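You operate a simulated robot arm through the tools that you are given. There is no shell and no other tool.

The job below is to be done with a simulated robot arm. You get a single attempt, and the scene is never put back.

TASK
Shim the short board level and stand the blue car body on it.
Fine: duster off to the long board; draw the shim clear, then slide in the one that brings the bubble between the marks. Set down upright: duster.

Only the result counts: the job must be done as asked and must still hold three seconds after the hand-in. Knocking over, shifting, dropping, spilling or breaking anything else fails it.

THE ROBOT
A 7-joint arm with a fingered hand, fixed in place. Base frame: the origin is on the floor under the middle of its stand, x ahead of it, y to its left, z up. Units: m, degrees, N and s.
With the tool pointing down near the work surface it reaches from about 0.3 to 0.7 m from the base axis. Its first joint turns from -166.0 to 166.0 degrees. Payload 4 kg.
The TCP is the grasp point between the finger pads, 0.026 m short of the fingertips. In the tool frame z runs along the fingers and y along their closing line. The gripper opens to 0.156 m; its body begins 0.073 m behind the TCP. The gripper is a hand of 4 fingers: y runs from the thumb to the fingers, the wrist lies at [0, 0, -0.239] in the tool frame, and closing takes about 1.5 s.
Orientation is that of the tool frame in the base frame, as a unit quaternion [x, y, z, w]. With the fingers straight down and closing along the base's y, the tool's x points along the base's -x, its y along +y and its z along -z.

THE INTERFACE
- The arm moves only by the tool move_arm. Its argument "plan" is one flat list of numbers, 6 for each row, row after row: the turn, a rotation vector about the base's x, y, z in rad, then the shift along the base's x, y, z in m. In form: [wx, wy, wz, dx, dy, dz, wx, wy, wz, dx, dy, dz, ...]. A call has 1 to 20 rows; each row shifts and turns the commanded pose from where the row before left it. "claw" is the opening, from 0 (shut) to 1 (fully open), set as the call begins (left out, the last holds). Each row takes 0.2 s and may step no farther than 0.05 m and 8.6 degrees from the row before; otherwise, or with a gripper value out of range, the whole call is refused. A pose out of reach is approached as far as the arm can. The call stops where the force on the tool passes 50 N (or 10 N more than at its start, if that is more) or the arm is blocked; 0.2 s more then pass. The fingers move at their own pace (about 0.072 m/s each) and stop on an object; they squeeze with about 33 N. The grip force told is the motor's: it shows also when the fingers shut on nothing. Time passes only in rows, and 0.2 s behind the last, so rows that do not move let the fingers close. The reply holds the time, the measured pose of the TCP, the force on the tool along the base axes, the opening and the grip force, in the units named above and with some noise, with the torque about the TCP (base axes, N m) and any sound that the robot's microphone picked up.
- Cameras (640 x 400 px; columns grow to the right, rows downward): "scene" is fixed at [0.2181, 0.5012, 1.4706]; the picture's right is [-0.65, -0.76, 0.00], its down [-0.59, 0.50, -0.63] and it looks along [0.48, -0.41, -0.77] (base axes); focal length 333 px, centre (320, 200). "wrist" rides on the gripper at [0.058, -0.058, -0.091] in the tool frame; the picture's right is [0.71, 0.71, 0.00], its down [-0.53, 0.53, -0.67] and it looks along [-0.47, 0.47, 0.74] (tool axes); focal length 265 px, centre (320, 200). There is no depth. A picture from a camera that has moved, and an enlarged one, comes with that camera's place and axes in the base frame and with its lens.
- camera(camera): a new picture of that camera. The clock stands still meanwhile.
- move_fingers(finger1, finger2, finger3, thumb_bend): sets how far each is bent, from 0 (flat) to 100 (curled in); at 30 the hand is open as for a grip, at 70 the pads meet at the TCP. One left out holds its place. A second passes; each finger stops where it meets its share of the squeeze, and holds until it gets a number again. A gripper value or a shape takes the hand back. It gives what a move gives, with no picture; readings hold the bend of each and the force on the fingers (four entries, about 0 where the hand has none), thumb and palm.
- grasp_type(shape): the hand has 4 fingers and takes this shape, open, in about a second: jaw (thumb against the fingers, like two jaws); tri (thumb and two fingers); tip (a fingertip pinch); poke (one finger out to press); point (the index stretched); flat (the hand flat); cup (the hand cupped); fist (a fist). The gripper value then closes the fingers along that shape, each until it touches; the sizes above hold for jaw. It gives what a move gives, with no picture.
- enlarge(camera, box): a new picture of the part [left, top, right, bottom] of that camera's present view, enlarged. The clock stands still meanwhile.
- hand_in(): hands the job in; it is judged then, once.

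Places have to be worked out from the pictures, the camera data and where the tool is seen. Open the gripper and draw the arm clear of the work before you hand the job in, unless the task says otherwise.

The tools are called as a command line: name --argument value ..., lists and objects as JSON in quotes. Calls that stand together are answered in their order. move_arm: Moves the arm, as the interface text tells. Its arguments: {"type":"object","properties":{"plan":{"type":"array","items":{"type":"number"}},"claw":{"type":"number"}},"required":["plan"]} The other tools are called the same way: grasp_type (shape) gives the hand a shape; move_fingers (finger1, finger2, finger3, thumb_bend) moves the fingers one by one; camera (camera) takes a picture; enlarge (camera, box) takes an enlarged picture of a part of a camera's view; hand_in () hands the job in.

At the start:

```text
time: 0.0
tcp_pos: [0.4838, 0.0165, 1.0463]
tool_rot: [0.0, 1.0, 0.0, -0.001]
contact_force: [0.6, 0.1, -0.5]
ft_torque: [-0.03, 0.03, -0.02]
opening: 0.1556
grasp_force: 0.1
shape: jaw
bend: [30.0, 30.0, 30.0, 30.0]
finger forces: [0.0, 0.0, 0.1, 0.1, 0.1, 0.1]
```

scene: 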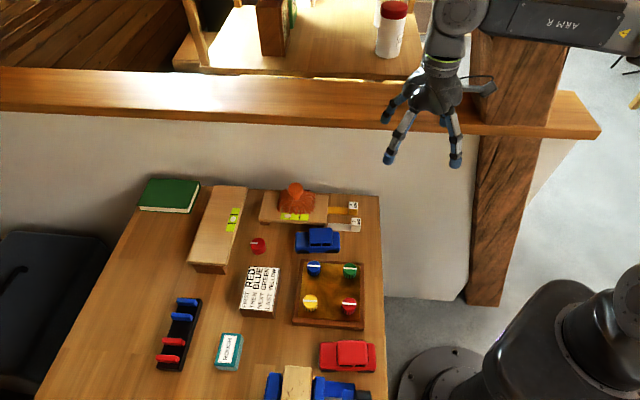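
wrist: 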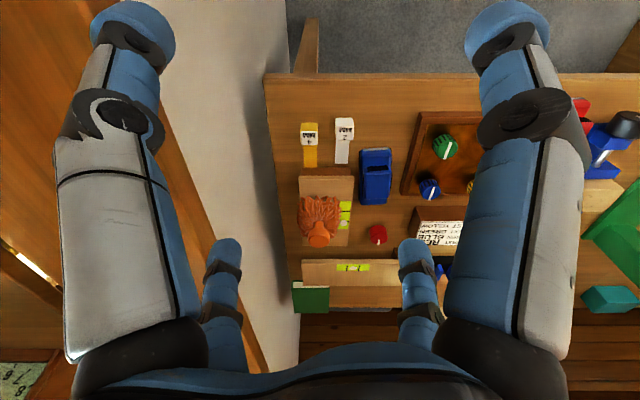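

I start by looking closely at the boards, shims, and duster with enlarged views from both cameras.

enlarge --camera "scene" --box '[180, 170, 390, 290]'

enlarge --camera "scene" --box '[250, 170, 380, 250]'

enlarge --camera "wrist" --box '[270, 100, 480, 320]'

```text
3.05 times, centred on (285, 230) of scene
camera zoom: at [0.2181, 0.5012, 1.4706], right [-0.65, -0.76, 0.0], down [-0.59, 0.5, -0.63], along [0.48, -0.41, -0.77], focal length 1014 px, centre (427, 109)
```

zoom: 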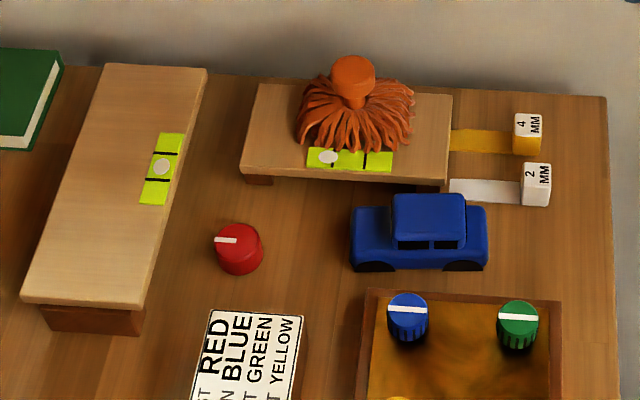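

```text
4.92 times, centred on (315, 210) of scene
camera zoom: at [0.2181, 0.5012, 1.4706], right [-0.65, -0.76, 0.0], down [-0.59, 0.5, -0.63], along [0.48, -0.41, -0.77], focal length 1637 px, centre (345, 151)
```

zoom: 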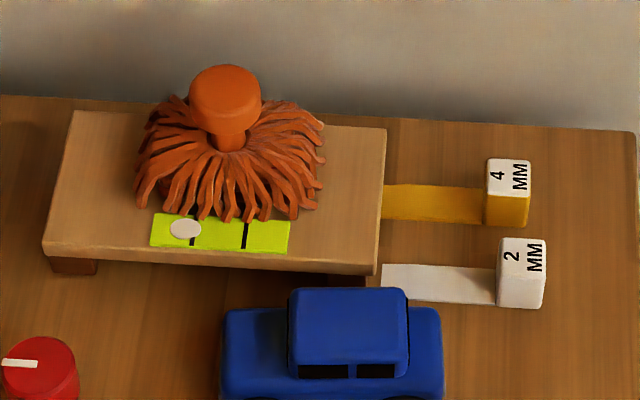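

```text
1.82 times, centred on (375, 210) of wrist
camera zoom: at [0.4249, -0.0422, 1.1383], right [-0.71, 0.71, 0.0], down [0.53, 0.53, 0.67], along [0.47, 0.47, -0.74], focal length 483 px, centre (220, 182)
```

zoom: 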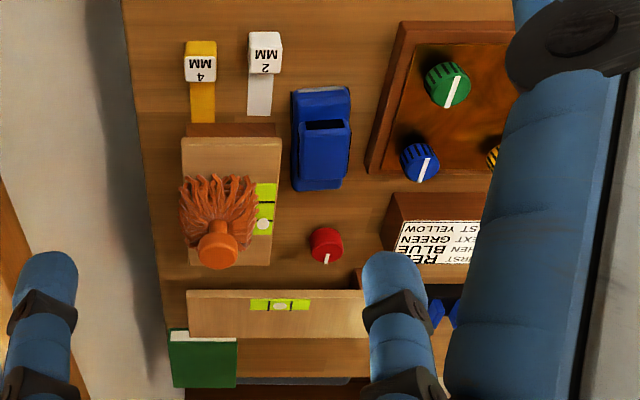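

The 4 mm shim (yellow) seems to touch the board's right foot and the bubble sits left of centre. I'll look at the rest of the table and the wall/ledge before moving.

enlarge --camera "scene" --box '[200, 260, 400, 400]'

enlarge --camera "wrist" --box '[440, 60, 640, 340]'

enlarge --camera "scene" --box '[255, 178, 365, 248]'

```text
2.86 times, centred on (300, 330) of scene
camera zoom: at [0.2181, 0.5012, 1.4706], right [-0.65, -0.76, 0.0], down [-0.59, 0.5, -0.63], along [0.48, -0.41, -0.77], focal length 950 px, centre (377, -171)
```

zoom: 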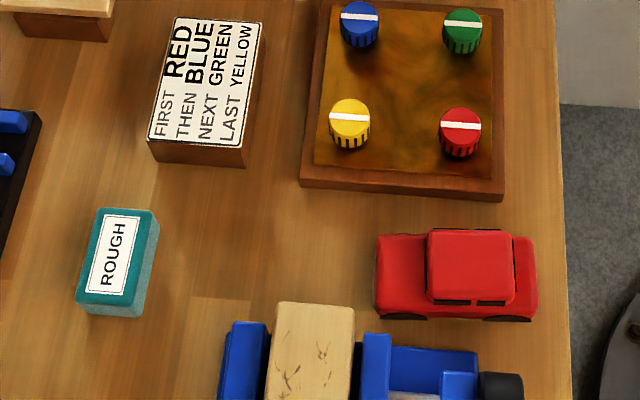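

```text
1.43 times, centred on (540, 200) of wrist
camera zoom: at [0.4249, -0.0422, 1.1383], right [-0.71, 0.71, 0.0], down [0.53, 0.53, 0.67], along [0.47, 0.47, -0.74], focal length 379 px, centre (6, 200)
```

zoom: 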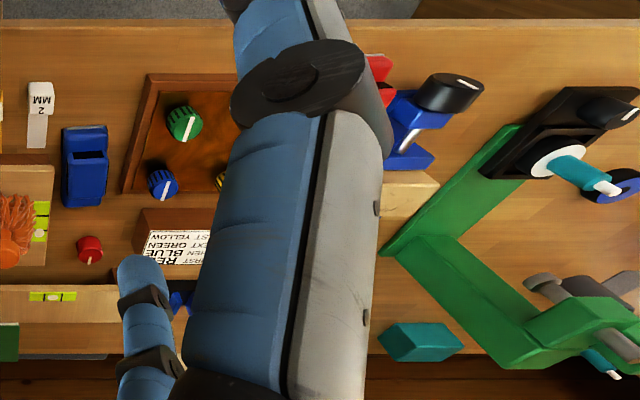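

```text
5.71 times, centred on (310, 213) of scene
camera zoom: at [0.2181, 0.5012, 1.4706], right [-0.65, -0.76, 0.0], down [-0.59, 0.5, -0.63], along [0.48, -0.41, -0.77], focal length 1900 px, centre (377, 126)
```

zoom: 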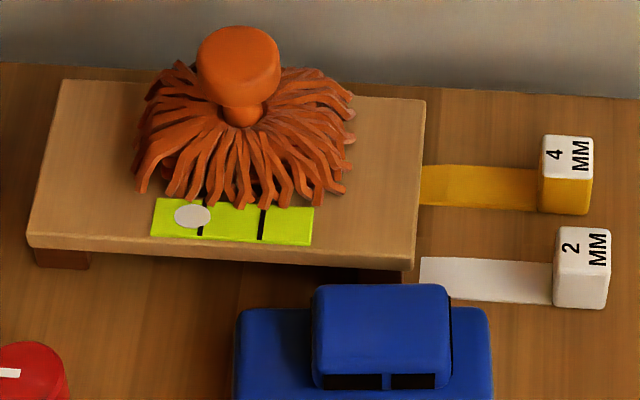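

The bubble sits to the left of centre, so the right end is too low; I need to see which shim is really under the foot. I'll lower and tilt the hand to get a low-angle wrist view of the board's right end.

move_arm --plan '[0.0514, -0.0514, 0, -0.0043, 0.0077, -0.0353, 0.0514, -0.0514, 0, -0.0043, 0.0077, -0.0353, 0.0514, -0.0514, 0, -0.0043, 0.0077, -0.0353, 0.0514, -0.0514, 0, -0.0043, 0.0077, -0.0353, 0.0514, -0.0514, 0, -0.0043, 0.0077, -0.0353, 0.0514, -0.0514, 0, -0.0043, 0.0077, -0.0353, 0, 0, 0, 0, 0, 0]'

camera --camera "wrist"

camera --camera "scene"

```text
time: 1.6
tcp_pos: [0.4565, 0.0635, 0.838]
tool_rot: [0.0, 0.976, 0.153, 0.153]
contact_force: [-0.6, 0.5, 0.0]
ft_torque: [0.0, 0.0, 0.01]
opening: 0.156
grasp_force: 0.1
shape: jaw
bend: [30.0, 30.0, 30.0, 30.0]
finger forces: [0.0, 0.0, 0.0, 0.1, 0.1, 0.0]
```

```text
taken
camera wrist: at [0.3761, -0.0176, 0.8867], right [-0.71, 0.71, 0.0], down [0.28, 0.28, 0.92], along [0.65, 0.65, -0.39], focal length 265 px, centre (320, 200)
```

wrist: 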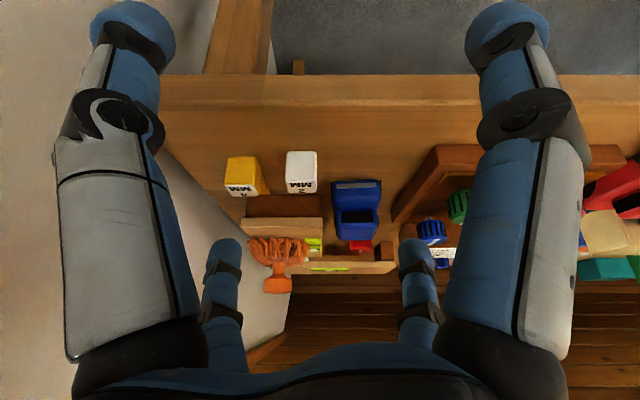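

```text
taken
```

scene: 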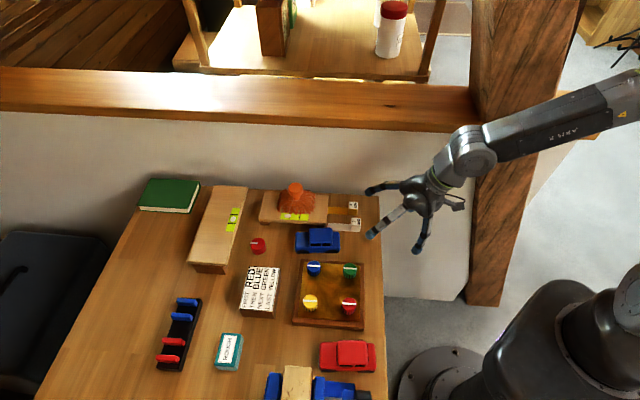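

enlarge --camera "wrist" --box '[200, 130, 400, 300]'

enlarge --camera "wrist" --box '[215, 140, 345, 230]'

```text
2.35 times, centred on (300, 215) of wrist
camera zoom: at [0.3761, -0.0176, 0.8867], right [-0.71, 0.71, 0.0], down [0.28, 0.28, 0.92], along [0.65, 0.65, -0.39], focal length 624 px, centre (367, 165)
```

zoom: 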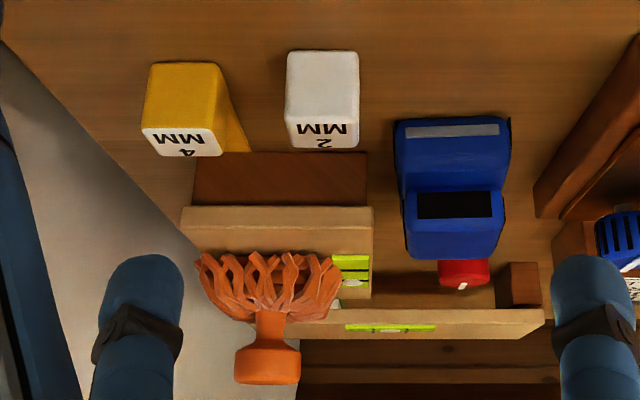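

```text
4.44 times, centred on (280, 185) of wrist
camera zoom: at [0.3761, -0.0176, 0.8867], right [-0.71, 0.71, 0.0], down [0.28, 0.28, 0.92], along [0.65, 0.65, -0.39], focal length 1180 px, centre (498, 267)
```

zoom: 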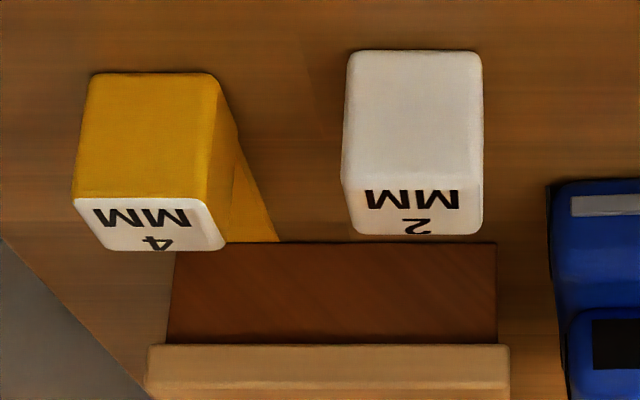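

The foot spans the board's width; the yellow tongue reaches the foot, but I can't yet tell what is beneath it. I'll swing the view to the corner between the board's right end and front, from roughly the robot's side.

move_arm --plan '[-0.074, 0.074, 0, -0.0041, 0.0138, 0.01, -0.074, 0.074, 0, -0.0041, 0.0138, 0.01, 0, 0, -0.1396, -0.0041, 0.0138, 0.004, 0, 0, -0.1396, -0.0041, 0.0138, 0.004, 0, 0, -0.1396, -0.0041, 0.0138, 0.004, 0, 0, -0.1396, -0.0041, 0.0138, 0.004, 0, 0, -0.1396, -0.0041, 0.0138, 0.004, 0, 0, 0, 0, 0, 0]'

camera --camera "wrist"

enlarge --camera "wrist" --box '[200, 120, 400, 260]'

```text
time: 3.4
tcp_pos: [0.427, 0.1595, 0.8751]
tool_rot: [0.341, 0.933, 0.048, 0.103]
contact_force: [-0.3, 0.6, 0.3]
ft_torque: [0.04, 0.0, 0.01]
opening: 0.1558
grasp_force: 0.1
shape: jaw
bend: [30.0, 30.0, 30.0, 30.0]
finger forces: [0.0, 0.0, 0.0, 0.0, 0.0, 0.1]
```

```text
taken
camera wrist: at [0.3275, 0.1502, 0.9466], right [-0.09, 1.0, 0.0], down [0.57, 0.05, 0.82], along [0.82, 0.07, -0.57], focal length 265 px, centre (320, 200)
```

wrist: 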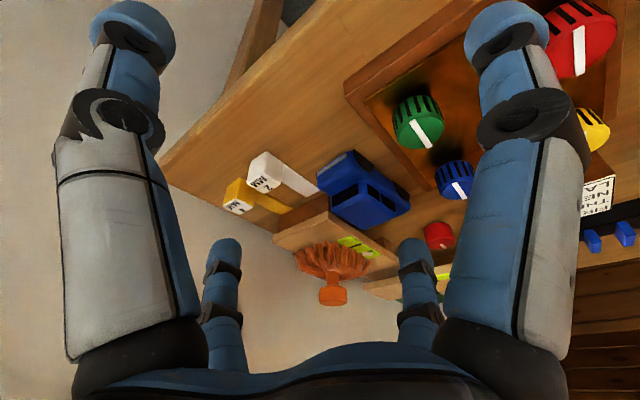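

```text
2.86 times, centred on (300, 190) of wrist
camera zoom: at [0.3275, 0.1502, 0.9466], right [-0.09, 1.0, 0.0], down [0.57, 0.05, 0.82], along [0.82, 0.07, -0.57], focal length 758 px, centre (377, 229)
```

zoom: 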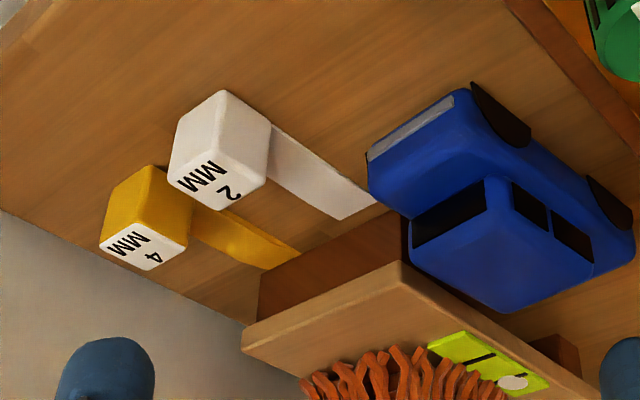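

The white (2 mm) tongue ends short of the foot while the yellow (4 mm) reaches it. I zoom in tightly at the foot/tongue contact and at the vial.

enlarge --camera "wrist" --box '[260, 180, 350, 236]'

enlarge --camera "wrist" --box '[320, 220, 410, 276]'

enlarge --camera "scene" --box '[275, 205, 325, 236]'

enlarge --camera "scene" --box '[315, 195, 370, 235]'

```text
7.11 times, centred on (305, 208) of wrist
camera zoom: at [0.3275, 0.1502, 0.9466], right [-0.09, 1.0, 0.0], down [0.57, 0.05, 0.82], along [0.82, 0.07, -0.57], focal length 1887 px, centre (427, 143)
```

zoom: 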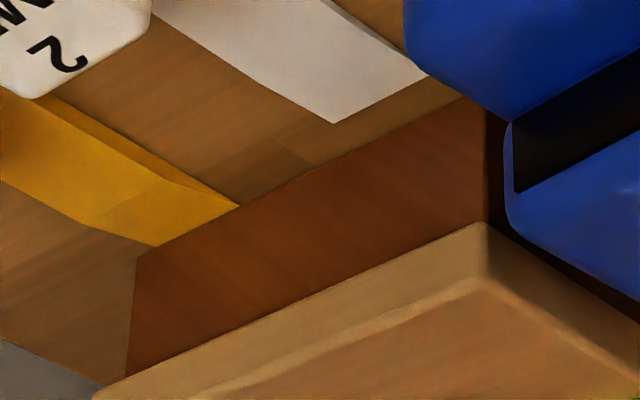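

```text
7.11 times, centred on (365, 248) of wrist
camera zoom: at [0.3275, 0.1502, 0.9466], right [-0.09, 1.0, 0.0], down [0.57, 0.05, 0.82], along [0.82, 0.07, -0.57], focal length 1887 px, centre (0, -141)
```

zoom: 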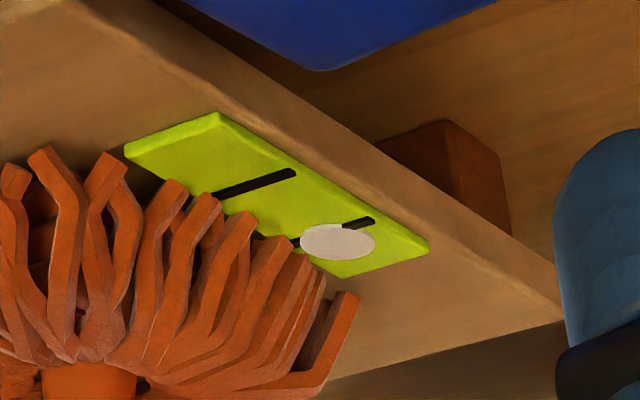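

```text
12.80 times, centred on (300, 220) of scene
camera zoom: at [0.2181, 0.5012, 1.4706], right [-0.65, -0.76, 0.0], down [-0.59, 0.5, -0.63], along [0.48, -0.41, -0.77], focal length 4257 px, centre (576, -62)
```

zoom: 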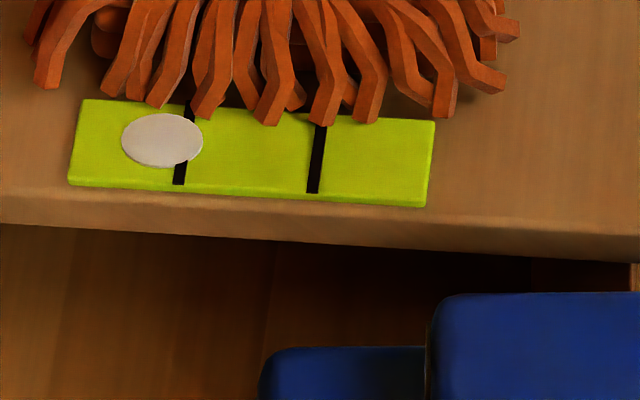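

```text
10.00 times, centred on (342, 215) of scene
camera zoom: at [0.2181, 0.5012, 1.4706], right [-0.65, -0.76, 0.0], down [-0.59, 0.5, -0.63], along [0.48, -0.41, -0.77], focal length 3326 px, centre (95, 50)
```

zoom: 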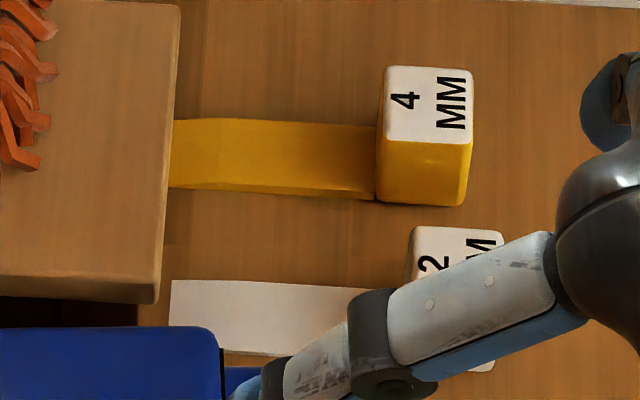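

The yellow tongue has a tapered nose right at the foot, so I need to know whether the foot actually sits on it. I'll back off beyond the table edge and take a nearly horizontal view under the foot.

move_arm --plan '[0, 0, 0.131, -0.0168, -0.0161, 0, 0, 0, 0.131, -0.0168, -0.0161, 0, 0.037, -0.1017, 0, -0.0168, -0.0161, 0, 0.037, -0.1017, 0, -0.0168, -0.0161, -0.02, 0.037, -0.1017, 0, -0.0168, -0.0161, -0.02, 0.037, -0.1017, 0, -0.0168, -0.0161, -0.02, 0, 0, 0, 0, 0, 0]'

camera --camera "wrist"

enlarge --camera "wrist" --box '[250, 170, 390, 258]'

```text
time: 5.0
tcp_pos: [0.4244, 0.0872, 0.8309]
tool_rot: [0.204, 0.926, 0.174, 0.266]
contact_force: [0.4, -0.9, -0.1]
ft_torque: [0.07, -0.03, 0.08]
opening: 0.1561
grasp_force: 0.2
shape: jaw
bend: [30.0, 30.0, 30.0, 30.0]
finger forces: [0.0, 0.0, 0.0, 0.0, 0.0, 0.0]
out of reach, approached as far as the arm can: row 4, 5, 6
```

```text
taken
camera wrist: at [0.31, 0.0436, 0.8563], right [-0.35, 0.94, 0.01], down [0.18, 0.06, 0.98], along [0.92, 0.34, -0.19], focal length 265 px, centre (320, 200)
```

wrist: 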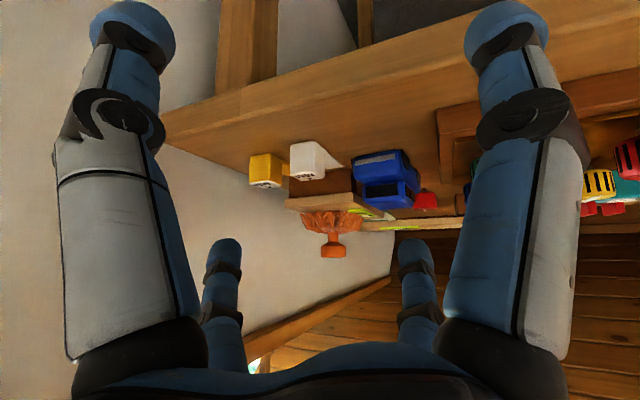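

```text
4.55 times, centred on (320, 214) of wrist
camera zoom: at [0.31, 0.0436, 0.8563], right [-0.35, 0.94, 0.01], down [0.18, 0.06, 0.98], along [0.92, 0.34, -0.19], focal length 1206 px, centre (320, 136)
```

zoom: 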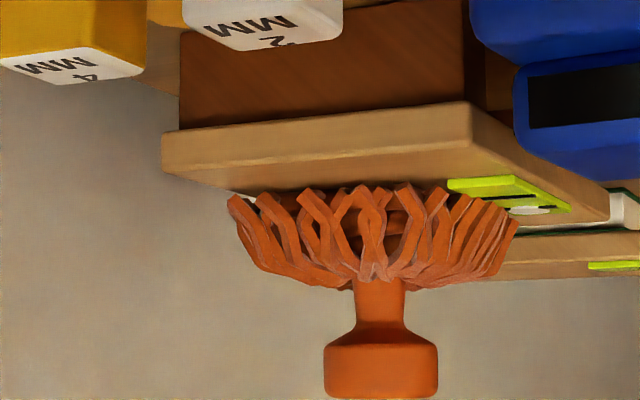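

Good low angle now. I zoom into the foot base next to the white tongue.

enlarge --camera "wrist" --box '[285, 135, 375, 191]'

enlarge --camera "wrist" --box '[335, 150, 365, 169]'

enlarge --camera "wrist" --box '[280, 190, 420, 260]'

```text
7.11 times, centred on (330, 163) of wrist
camera zoom: at [0.31, 0.0436, 0.8563], right [-0.35, 0.94, 0.01], down [0.18, 0.06, 0.98], along [0.92, 0.34, -0.19], focal length 1887 px, centre (249, 463)
```

zoom: 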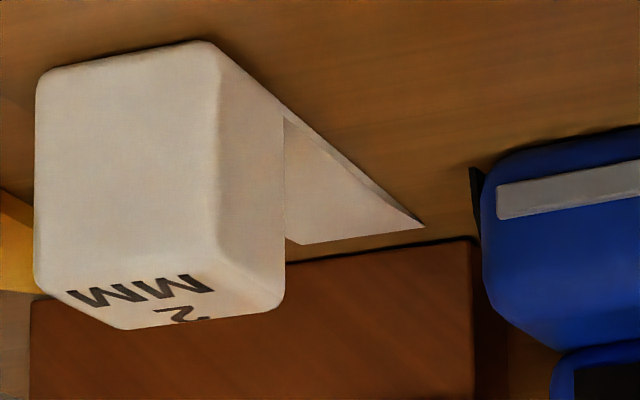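

```text
16.00 times, centred on (350, 160) of wrist
camera zoom: at [0.31, 0.0436, 0.8563], right [-0.35, 0.94, 0.01], down [0.18, 0.06, 0.98], along [0.92, 0.34, -0.19], focal length 4246 px, centre (-160, 848)
```

zoom: 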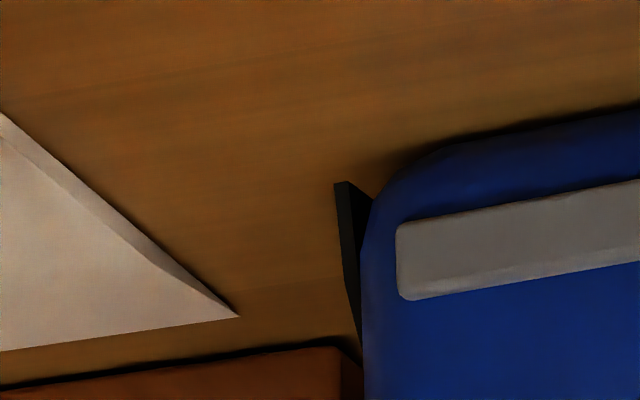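

```text
4.57 times, centred on (350, 225) of wrist
camera zoom: at [0.31, 0.0436, 0.8563], right [-0.35, 0.94, 0.01], down [0.18, 0.06, 0.98], along [0.92, 0.34, -0.19], focal length 1213 px, centre (183, 86)
```

zoom: 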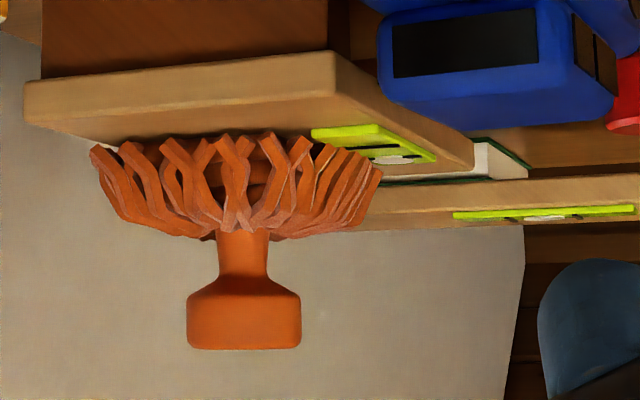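

The foot appears to sit almost on the table (a hairline shadow only), and white and yellow have about the same visible length. I'll tilt back and raise, checking the commanded pose, then zoom onto the yellow nose.

move_arm --plan '[-0.037, 0.1017, 0, 0, 0, 0.012, -0.037, 0.1017, 0, 0, 0, 0.012, -0.037, 0.1017, 0, 0, 0, 0.012, 0, 0, 0, 0, 0, 0]'

camera --camera "wrist"

```text
time: 6.0
tcp_pos: [0.4231, 0.0821, 0.8682]
tool_rot: [0.214, 0.963, 0.088, 0.141]
contact_force: [0.3, -1.0, -0.4]
ft_torque: [0.0, -0.01, 0.01]
opening: 0.156
grasp_force: 0.0
shape: jaw
bend: [30.0, 30.0, 30.0, 30.0]
finger forces: [0.0, 0.0, 0.0, 0.0, 0.0, 0.0]
```

```text
taken
camera wrist: at [0.3217, 0.0445, 0.9269], right [-0.34, 0.94, 0.0], down [0.45, 0.17, 0.88], along [0.82, 0.3, -0.48], focal length 265 px, centre (320, 200)
```

wrist: 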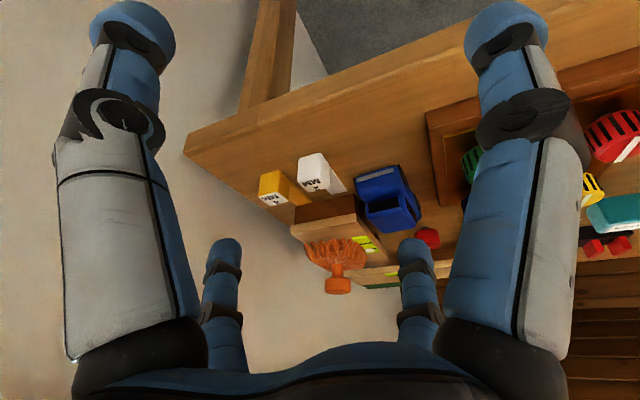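

The commanded pose continued from the actual one. Zooming on the yellow shim's nose from here.

enlarge --camera "wrist" --box '[250, 150, 370, 225]'

enlarge --camera "wrist" --box '[280, 175, 320, 200]'

enlarge --camera "scene" --box '[250, 180, 380, 260]'

```text
5.33 times, centred on (310, 188) of wrist
camera zoom: at [0.3217, 0.0445, 0.9269], right [-0.34, 0.94, 0.0], down [0.45, 0.17, 0.88], along [0.82, 0.3, -0.48], focal length 1416 px, centre (373, 267)
```

zoom: 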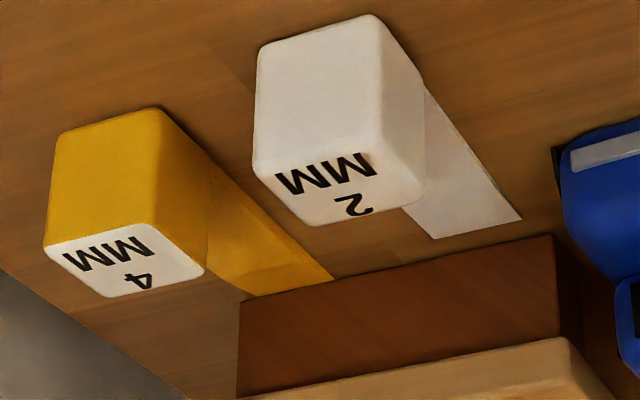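

```text
16.00 times, centred on (300, 188) of wrist
camera zoom: at [0.3217, 0.0445, 0.9269], right [-0.34, 0.94, 0.0], down [0.45, 0.17, 0.88], along [0.82, 0.3, -0.48], focal length 4246 px, centre (640, 400)
```

zoom: 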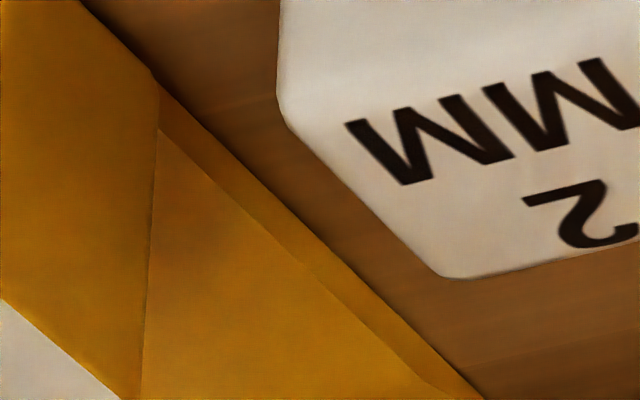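

```text
4.92 times, centred on (315, 220) of scene
camera zoom: at [0.2181, 0.5012, 1.4706], right [-0.65, -0.76, 0.0], down [-0.59, 0.5, -0.63], along [0.48, -0.41, -0.77], focal length 1637 px, centre (345, 102)
```

zoom: 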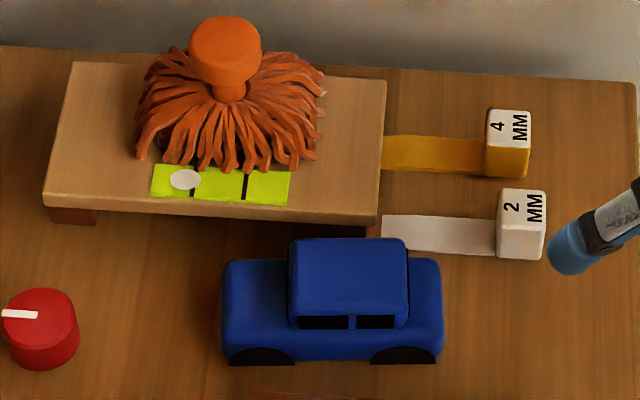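

I zoom further on the point where the yellow nose meets the foot.

enlarge --camera "wrist" --box '[293, 192, 317, 207]'

enlarge --camera "wrist" --box '[310, 185, 358, 207]'

```text
16.00 times, centred on (305, 200) of wrist
camera zoom: at [0.3217, 0.0445, 0.9269], right [-0.34, 0.94, 0.0], down [0.45, 0.17, 0.88], along [0.82, 0.3, -0.48], focal length 4246 px, centre (560, 208)
```

zoom: 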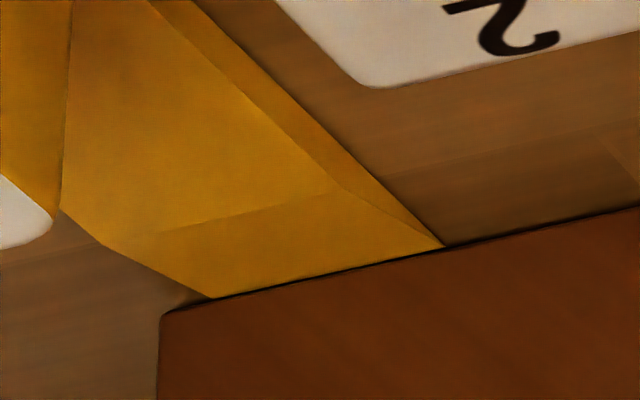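

```text
13.33 times, centred on (334, 196) of wrist
camera zoom: at [0.3217, 0.0445, 0.9269], right [-0.34, 0.94, 0.0], down [0.45, 0.17, 0.88], along [0.82, 0.3, -0.48], focal length 3539 px, centre (133, 253)
```

zoom: 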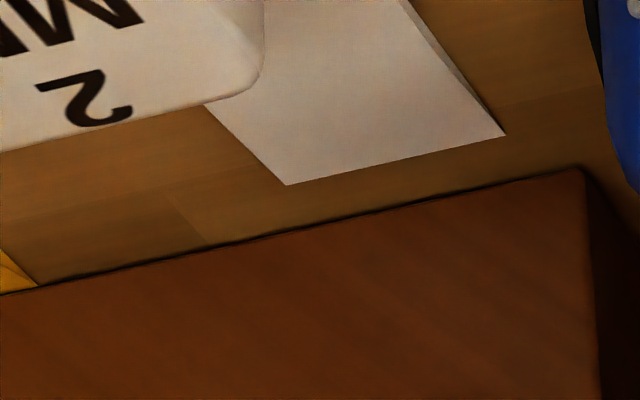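

The yellow nose tapers to almost nothing right at the foot, so nothing thick is under the right foot now. I'll look from the front side under the board for any other shim and to judge the tilt.

move_arm --plan '[0, 0, -0.1418, 0.01, 0.03, 0.015, 0, 0, -0.1418, 0.02, 0.0331, 0.015, 0, 0, -0.1418, 0.02, 0.0331, 0.002, 0, 0, -0.1418, 0.02, 0.0331, 0, 0, 0, -0.1418, 0.02, 0.0331, 0, 0, 0, -0.1418, 0.02, 0.0331, 0, 0, 0, -0.1418, 0.02, 0.0331, 0, 0, 0, -0.1418, 0.02, 0.0331, 0, 0, 0, 0, 0, 0, 0]'

camera --camera "wrist"

enlarge --camera "wrist" --box '[210, 130, 430, 270]'

```text
time: 8.0
tcp_pos: [0.4763, 0.0946, 0.9622]
tool_rot: [0.462, 0.871, 0.048, 0.161]
contact_force: [-1.0, -0.3, -0.2]
ft_torque: [0.0, 0.0, 0.0]
opening: 0.1559
grasp_force: 0.0
shape: jaw
bend: [30.0, 30.0, 30.0, 30.0]
finger forces: [0.0, 0.0, 0.0, 0.1, 0.0, 0.1]
out of reach, approached as far as the arm can: row 3, 4, 5, 6, 7, 8
```

```text
taken
camera wrist: at [0.3699, 0.1133, 1.0224], right [0.19, 0.98, 0.0], down [0.47, -0.09, 0.88], along [0.86, -0.16, -0.48], focal length 265 px, centre (320, 200)
```

wrist: 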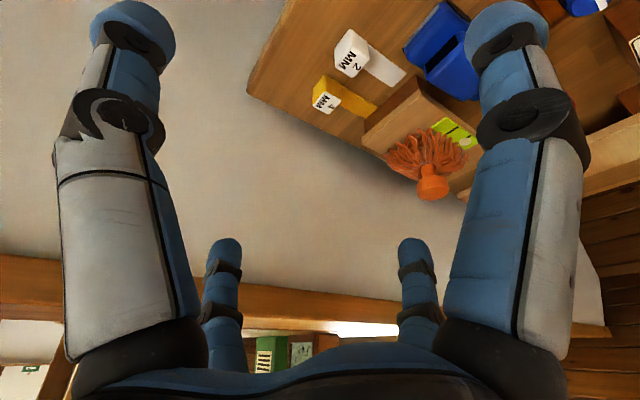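

```text
2.86 times, centred on (320, 200) of wrist
camera zoom: at [0.3699, 0.1133, 1.0224], right [0.19, 0.98, 0.0], down [0.47, -0.09, 0.88], along [0.86, -0.16, -0.48], focal length 758 px, centre (320, 200)
```

zoom: 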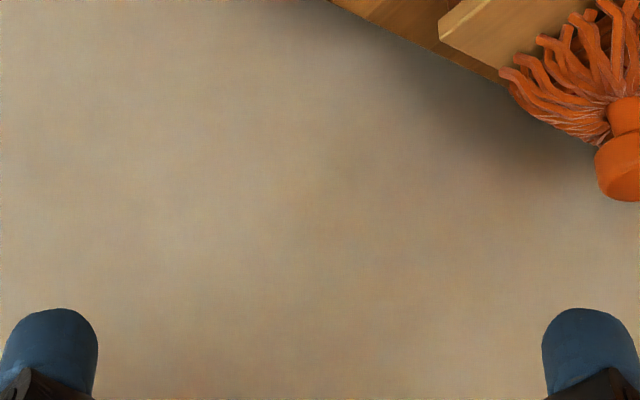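

The arm's yaw is limited in that direction. I'll use the fixed scene camera at high zoom on the left and right feet and board ends to judge the tilt.

enlarge --camera "scene" --box '[255, 212, 287, 232]'

enlarge --camera "scene" --box '[305, 212, 337, 232]'

enlarge --camera "scene" --box '[185, 220, 245, 280]'

```text
16.00 times, centred on (271, 222) of scene
camera zoom: at [0.2181, 0.5012, 1.4706], right [-0.65, -0.76, 0.0], down [-0.59, 0.5, -0.63], along [0.48, -0.41, -0.77], focal length 5322 px, centre (1104, -152)
```

zoom: 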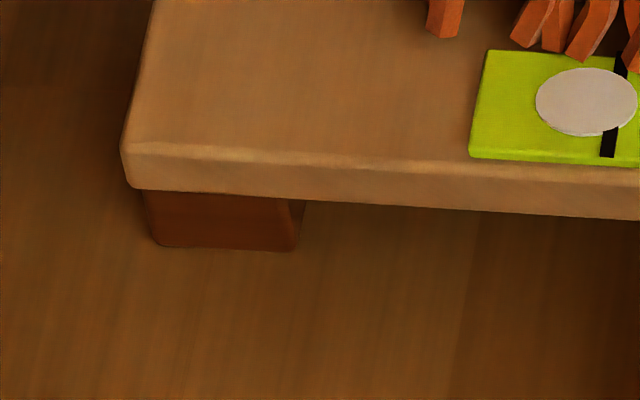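

```text
16.00 times, centred on (321, 222) of scene
camera zoom: at [0.2181, 0.5012, 1.4706], right [-0.65, -0.76, 0.0], down [-0.59, 0.5, -0.63], along [0.48, -0.41, -0.77], focal length 5322 px, centre (304, -152)
```

zoom: 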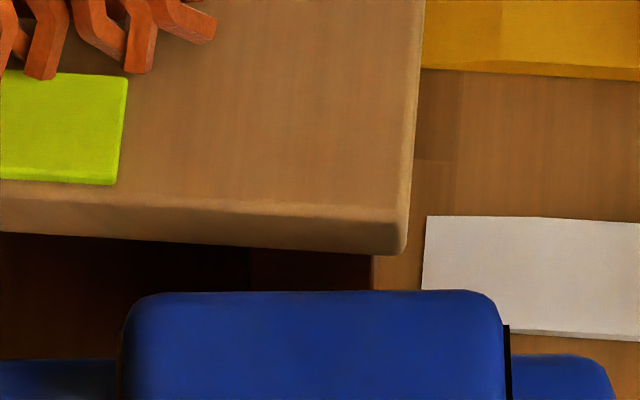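

```text
6.67 times, centred on (215, 250) of scene
camera zoom: at [0.2181, 0.5012, 1.4706], right [-0.65, -0.76, 0.0], down [-0.59, 0.5, -0.63], along [0.48, -0.41, -0.77], focal length 2217 px, centre (1020, -133)
```

zoom: 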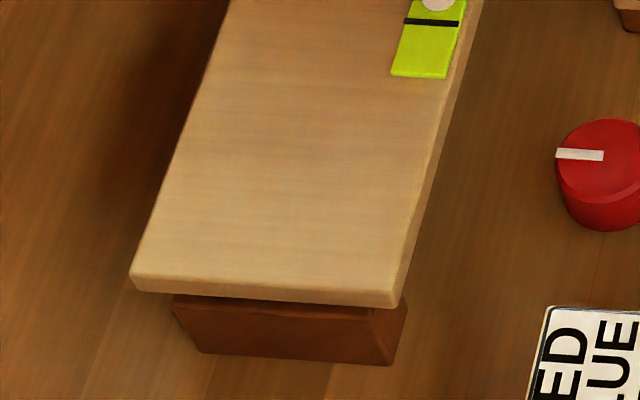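

The bubble is left (far end high), and both shims' tapered noses appear outside the foot, so I'll decide after the duster is off. First I study the hand's shape in the scene view to plan a grasp of the duster's knob near the wall.

enlarge --camera "scene" --box '[330, 60, 530, 230]'

enlarge --camera "wrist" --box '[0, 0, 640, 400]'

```text
2.35 times, centred on (430, 145) of scene
camera zoom: at [0.2181, 0.5012, 1.4706], right [-0.65, -0.76, 0.0], down [-0.59, 0.5, -0.63], along [0.48, -0.41, -0.77], focal length 783 px, centre (61, 329)
```

zoom: 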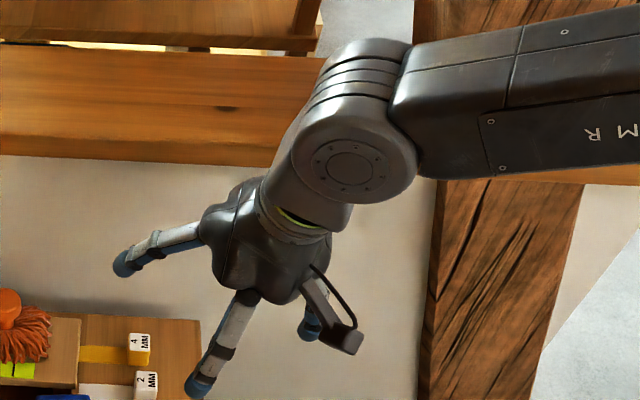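

```text
1.00 times, centred on (320, 200) of wrist (not enlarged: the box is as wide or as high as the picture)
camera zoom: at [0.3699, 0.1133, 1.0224], right [0.19, 0.98, 0.0], down [0.47, -0.09, 0.88], along [0.86, -0.16, -0.48], focal length 265 px, centre (320, 200)
```

zoom: 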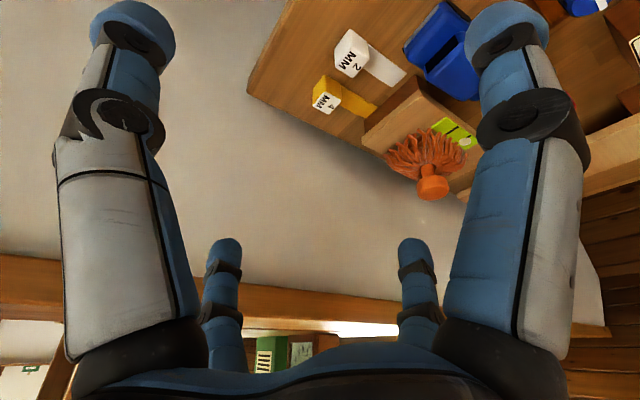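

The hand has four fingers in a plus arrangement. I'll test in free air whether the arm reaches above the near end of the long board with the hand tilted about 38° outward, since that is where the duster has to go.

move_arm --plan '[-0.03097, -0.03546, 0.12654, 0.0, 0.0, 0.0, -0.03097, -0.03546, 0.12654, 0.01, 0.01, 0.0, -0.03097, -0.03546, 0.12654, 0.02, 0.03, 0.0, -0.03097, -0.03546, 0.12654, 0.024, 0.037, 0.0, -0.03097, -0.03546, 0.12654, 0.024, 0.037, 0.0, -0.03097, -0.03546, 0.12654, 0.024, 0.037, 0.0, -0.03097, -0.03546, 0.12654, 0.024, 0.037, 0.0, -0.03097, -0.03546, 0.12654, 0.024, 0.037, 0.0, -0.03097, -0.03546, 0.12654, 0.024, 0.037, -0.01, -0.03097, -0.03546, 0.12654, 0.024, 0.037, -0.01, -0.03097, -0.03546, 0.12654, 0.024, 0.035, -0.01, 0, 0, 0, 0, 0, 0]'

camera --camera "scene"

camera --camera "wrist"

```text
time: 10.6
tcp_pos: [0.6722, 0.2966, 0.9459]
tool_rot: [-0.197, 0.927, 0.084, 0.308]
contact_force: [0.6, 0.2, 0.5]
ft_torque: [0.02, 0.0, -0.01]
opening: 0.1557
grasp_force: 0.0
shape: jaw
bend: [30.0, 30.0, 30.0, 30.0]
finger forces: [0.0, 0.1, 0.0, 0.0, 0.0, 0.0]
out of reach, approached as far as the arm can: row 8, 9, 10, 11
```

```text
taken
```

scene: 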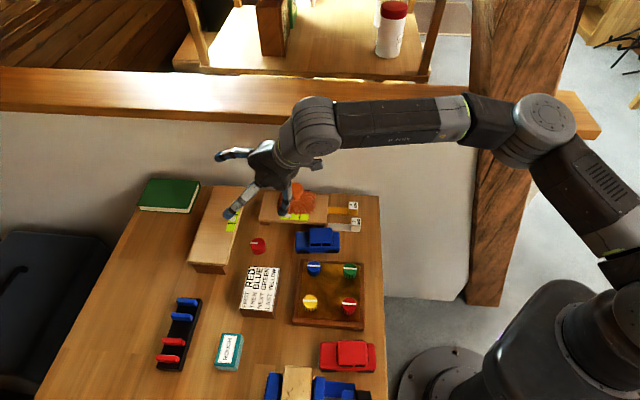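

```text
taken
camera wrist: at [0.6045, 0.1991, 0.9822], right [-0.81, 0.42, -0.4], down [-0.19, 0.46, 0.87], along [0.55, 0.78, -0.29], focal length 265 px, centre (320, 200)
```

wrist: 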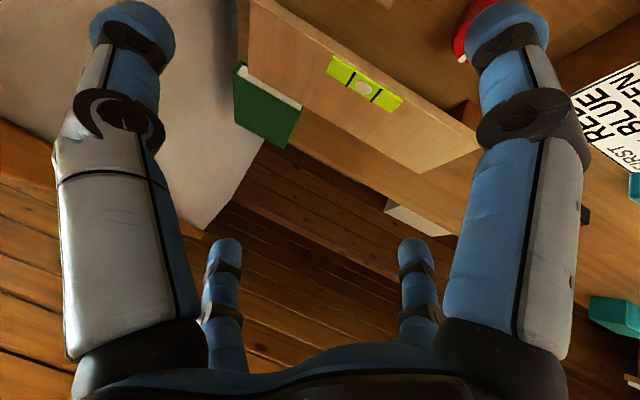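

Reach stalled at radius 0.735 m. I try moving on in translation only, to learn whether it was the rotation or the distance that stopped it.

move_arm --plan '[0, 0, 0, -0.005, 0.02, 0, 0, 0, 0, -0.005, 0.02, 0, 0, 0, 0, 0.0, 0.02, 0, 0, 0, 0, 0.0, 0.02, 0, 0, 0, 0, 0.01, 0.02, 0, 0, 0, 0, 0.01, 0.02, 0, 0, 0, 0, 0, 0, 0]'

camera --camera "scene"

```text
time: 12.2
tcp_pos: [0.6567, 0.3227, 0.9388]
tool_rot: [-0.215, 0.923, 0.085, 0.309]
contact_force: [-0.4, 0.2, -0.2]
ft_torque: [0.03, 0.01, -0.01]
opening: 0.1562
grasp_force: 0.1
shape: jaw
bend: [30.0, 30.0, 30.0, 30.0]
finger forces: [0.0, 0.1, 0.0, 0.0, 0.1, 0.0]
out of reach, approached as far as the arm can: row 2, 3, 4, 5, 6
```

```text
taken
```

scene: 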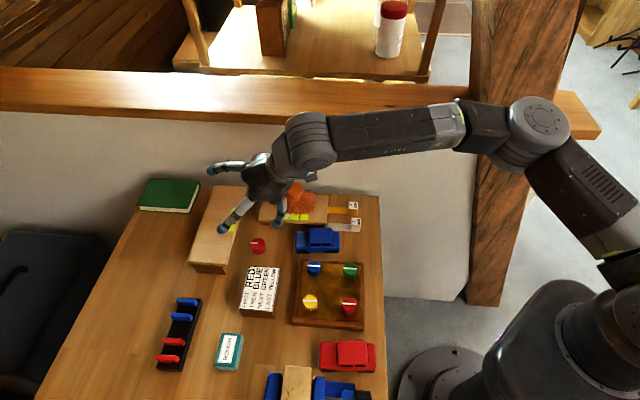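

It stops near radius 0.73 m at z≈0.94 with the elbow still bent, so I check if the reach grows lower down and/or with more tilt. I lower a little (still well above everything) and push outward.

move_arm --plan '[0, 0, 0, 0, 0, -0.02, 0, 0, 0, 0, 0, -0.02, 0, 0, 0, 0.015, 0.015, 0, 0, 0, 0, 0.015, 0.015, 0, 0, 0, 0, 0.015, 0.015, 0, 0, 0, 0, 0, 0, 0]'

```text
time: 13.6
tcp_pos: [0.666, 0.3207, 0.899]
tool_rot: [-0.214, 0.923, 0.085, 0.309]
contact_force: [0.3, -0.3, -0.1]
ft_torque: [0.01, 0.01, -0.01]
opening: 0.1561
grasp_force: 0.0
shape: jaw
bend: [30.0, 30.0, 30.0, 30.0]
finger forces: [0.1, 0.1, 0.0, 0.0, 0.0, 0.1]
out of reach, approached as far as the arm can: row 3, 4, 5
```

At z≈0.90 radius reached is 0.739 m; the arm isn't stretched, so some joint limit acts. I test whether reducing the tilt lets it go further out.

move_arm --plan '[-0.0636, 0.1247, 0, 0.01, 0.005, 0.01, -0.0636, 0.1247, 0, 0.01, 0.005, 0.01, 0, 0, 0, 0.015, 0.01, 0, 0, 0, 0, 0.015, 0.01, 0, 0, 0, 0, 0.015, 0.01, 0, 0, 0, 0, 0, 0, 0]'

camera --camera "scene"

```text
time: 15.0
tcp_pos: [0.7027, 0.2555, 0.9034]
tool_rot: [-0.217, 0.943, 0.067, 0.244]
contact_force: [-0.1, -0.1, 0.4]
ft_torque: [0.0, 0.01, -0.01]
opening: 0.156
grasp_force: 0.1
shape: jaw
bend: [30.0, 30.0, 30.0, 30.0]
finger forces: [0.0, 0.1, 0.0, 0.0, 0.0, 0.0]
out of reach, approached as far as the arm can: row 1, 2, 3, 4, 5
```

```text
taken
```

scene: 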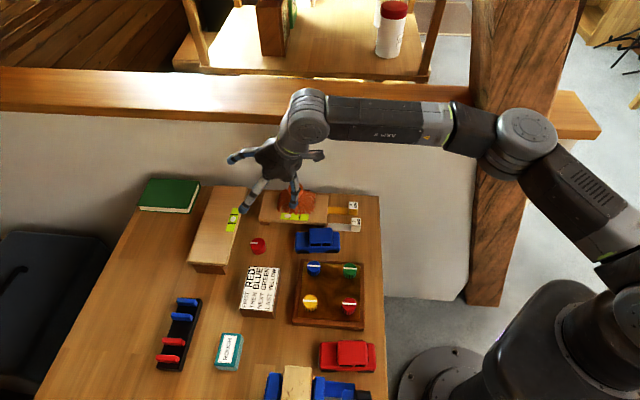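

The arm slid sideways toward the duster, so I raise it straight away and turn the yaw back, suspecting a wrist-roll limit.

move_arm --plan '[0, 0, 0, 0, 0, 0.02, 0, 0, 0, 0, 0, 0.02, 0, 0, -0.14, 0, 0.0, 0.01, 0, 0, -0.14, 0, 0.0, 0, 0, 0, -0.14, 0, 0.0, 0, 0, 0, 0, 0, 0, 0]'

camera --camera "scene"

```text
time: 16.4
tcp_pos: [0.7184, 0.1968, 0.9563]
tool_rot: [-0.017, 0.967, 0.016, 0.252]
contact_force: [-4.0, 2.9, 1.1]
ft_torque: [-0.05, -0.19, 0.26]
opening: 0.1557
grasp_force: 0.0
shape: jaw
bend: [30.0, 30.0, 31.0, 30.0]
finger forces: [0.1, 0.0, 4.5, 0.0, 0.5, 0.0]
out of reach, approached as far as the arm can: row 1, 2, 3, 4, 5
```

```text
taken
```

scene: 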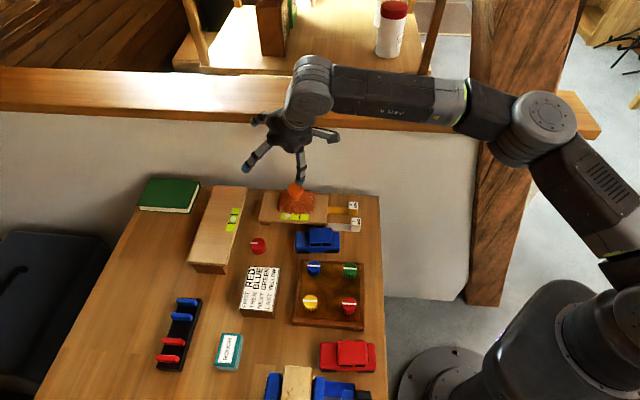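

A finger is touching the wall (4.5 N) after drifting; I retract back toward the robot, away from the wall.

move_arm --plan '[0, 0, 0, -0.03, 0.01, 0, 0, 0, 0, -0.04, 0.01, 0, 0, 0, 0, -0.04, 0.01, 0, 0, 0, 0, -0.04, 0.01, 0, 0, 0, 0, 0, 0, 0]'

camera --camera "scene"

```text
time: 17.6
tcp_pos: [0.5678, 0.2341, 0.9563]
tool_rot: [-0.016, 0.967, 0.015, 0.253]
contact_force: [0.2, 0.4, 0.3]
ft_torque: [0.0, 0.04, 0.0]
opening: 0.1559
grasp_force: 0.0
shape: jaw
bend: [30.0, 30.0, 30.0, 30.0]
finger forces: [0.0, 0.0, 0.0, 0.1, 0.0, 0.1]
```

```text
taken
```

scene: 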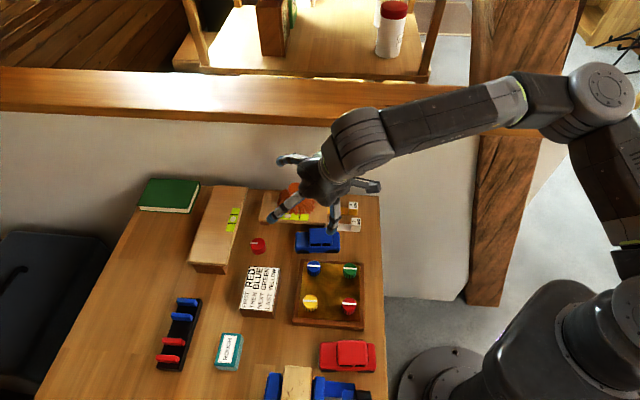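

Clear now, and the yaw is near 0°. I probe the reach toward the long board with this orientation, going +y first then outward.

move_arm --plan '[0, 0, 0, 0, 0.04, 0, 0, 0, 0, 0, 0.04, 0, 0, 0, 0, 0, 0.04, 0, 0, 0, 0, 0, 0.04, 0, 0, 0, 0, 0.02, 0.02, 0, 0, 0, 0, 0.02, 0.01, 0, 0, 0, 0, 0.02, 0.0, 0, 0, 0, 0, 0.02, 0.0, 0, 0, 0, 0, 0, 0, 0]'

camera --camera "scene"

```text
time: 19.6
tcp_pos: [0.6125, 0.2822, 0.9461]
tool_rot: [-0.017, 0.967, 0.016, 0.253]
contact_force: [0.4, -0.2, 0.7]
ft_torque: [0.01, -0.02, -0.01]
opening: 0.1561
grasp_force: 0.0
shape: jaw
bend: [30.0, 30.0, 30.0, 30.0]
finger forces: [0.0, 0.0, 0.0, 0.1, 0.0, 0.0]
out of reach, approached as far as the arm can: row 2, 3, 4, 5, 6, 7, 8
```

```text
taken
```

scene: 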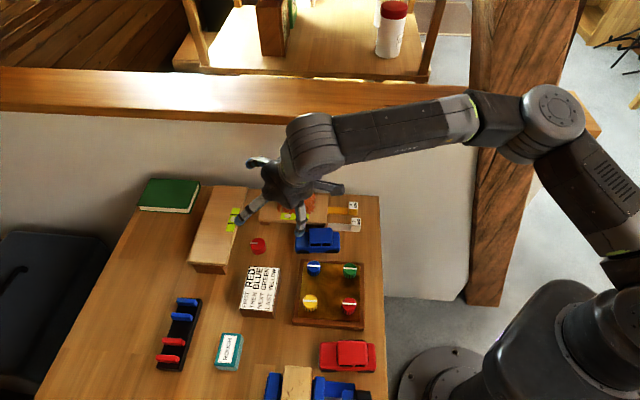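

Moving +y stalls around azimuth 25–28°. I undo the tilt (tool down) nearer the robot and probe again toward +y in that posture.

move_arm --plan '[0, 0.1265, 0, -0.03, 0, 0.005, 0, 0.1265, 0, -0.03, 0, 0.005, 0, 0.1265, 0, -0.03, 0, 0, 0, 0.1265, 0, -0.03, 0, 0, 0, 0, 0, 0, 0.04, 0, 0, 0, 0, 0, 0.04, 0, 0, 0, 0, 0, 0.04, 0, 0, 0, 0, 0.02, 0.02, 0, 0, 0, 0, 0.02, 0.02, 0, 0, 0, 0, 0, 0, 0]'

camera --camera "scene"

```text
time: 21.8
tcp_pos: [0.4946, 0.2793, 0.9554]
tool_rot: [-0.012, 1.0, 0.02, 0.003]
contact_force: [0.0, 0.2, 0.0]
ft_torque: [0.01, -0.02, -0.02]
opening: 0.156
grasp_force: 0.1
shape: jaw
bend: [30.0, 30.0, 30.0, 30.0]
finger forces: [0.1, 0.1, 0.0, 0.0, 0.0, 0.0]
out of reach, approached as far as the arm can: row 5, 6, 7, 8, 9
```

```text
taken
```

scene: 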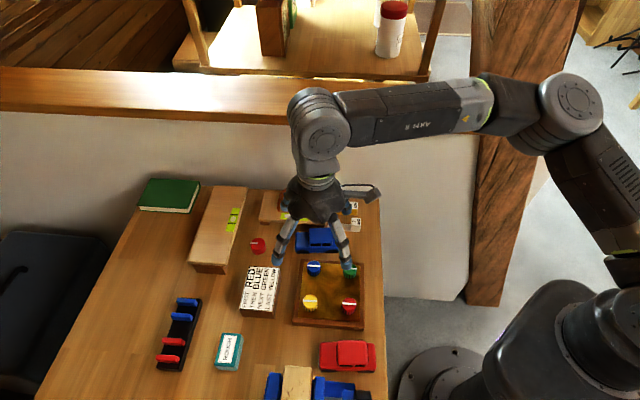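

Tool-down it stalls at azimuth ≈29°. I test whether azimuth itself is the limit by moving inward at the same y (which raises the azimuth).

move_arm --plan '[0, 0, 0, -0.03, 0, 0, 0, 0, 0, -0.03, 0, 0, 0, 0, 0, -0.03, 0, 0, 0, 0, 0, 0, 0, 0]'

camera --camera "wrist"

```text
time: 22.8
tcp_pos: [0.4074, 0.2792, 0.9552]
tool_rot: [-0.012, 1.0, 0.019, 0.002]
contact_force: [0.5, -0.2, 0.3]
ft_torque: [-0.01, 0.04, -0.01]
opening: 0.156
grasp_force: 0.2
shape: jaw
bend: [30.0, 30.0, 30.0, 30.0]
finger forces: [0.1, 0.0, 0.0, 0.1, 0.1, 0.0]
```

```text
taken
camera wrist: at [0.35, 0.2154, 1.0439], right [-0.72, 0.69, 0.02], down [0.51, 0.51, 0.69], along [0.46, 0.51, -0.72], focal length 265 px, centre (320, 200)
```

wrist: 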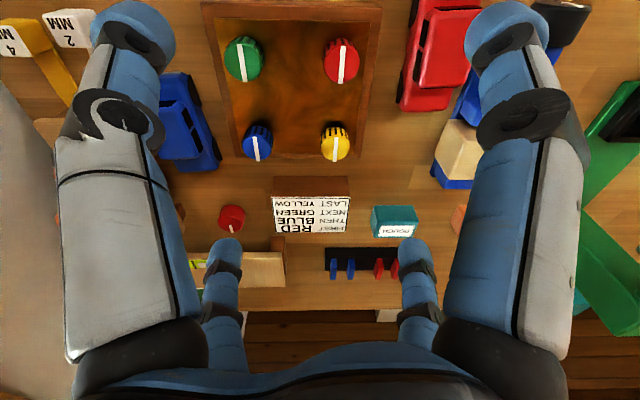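

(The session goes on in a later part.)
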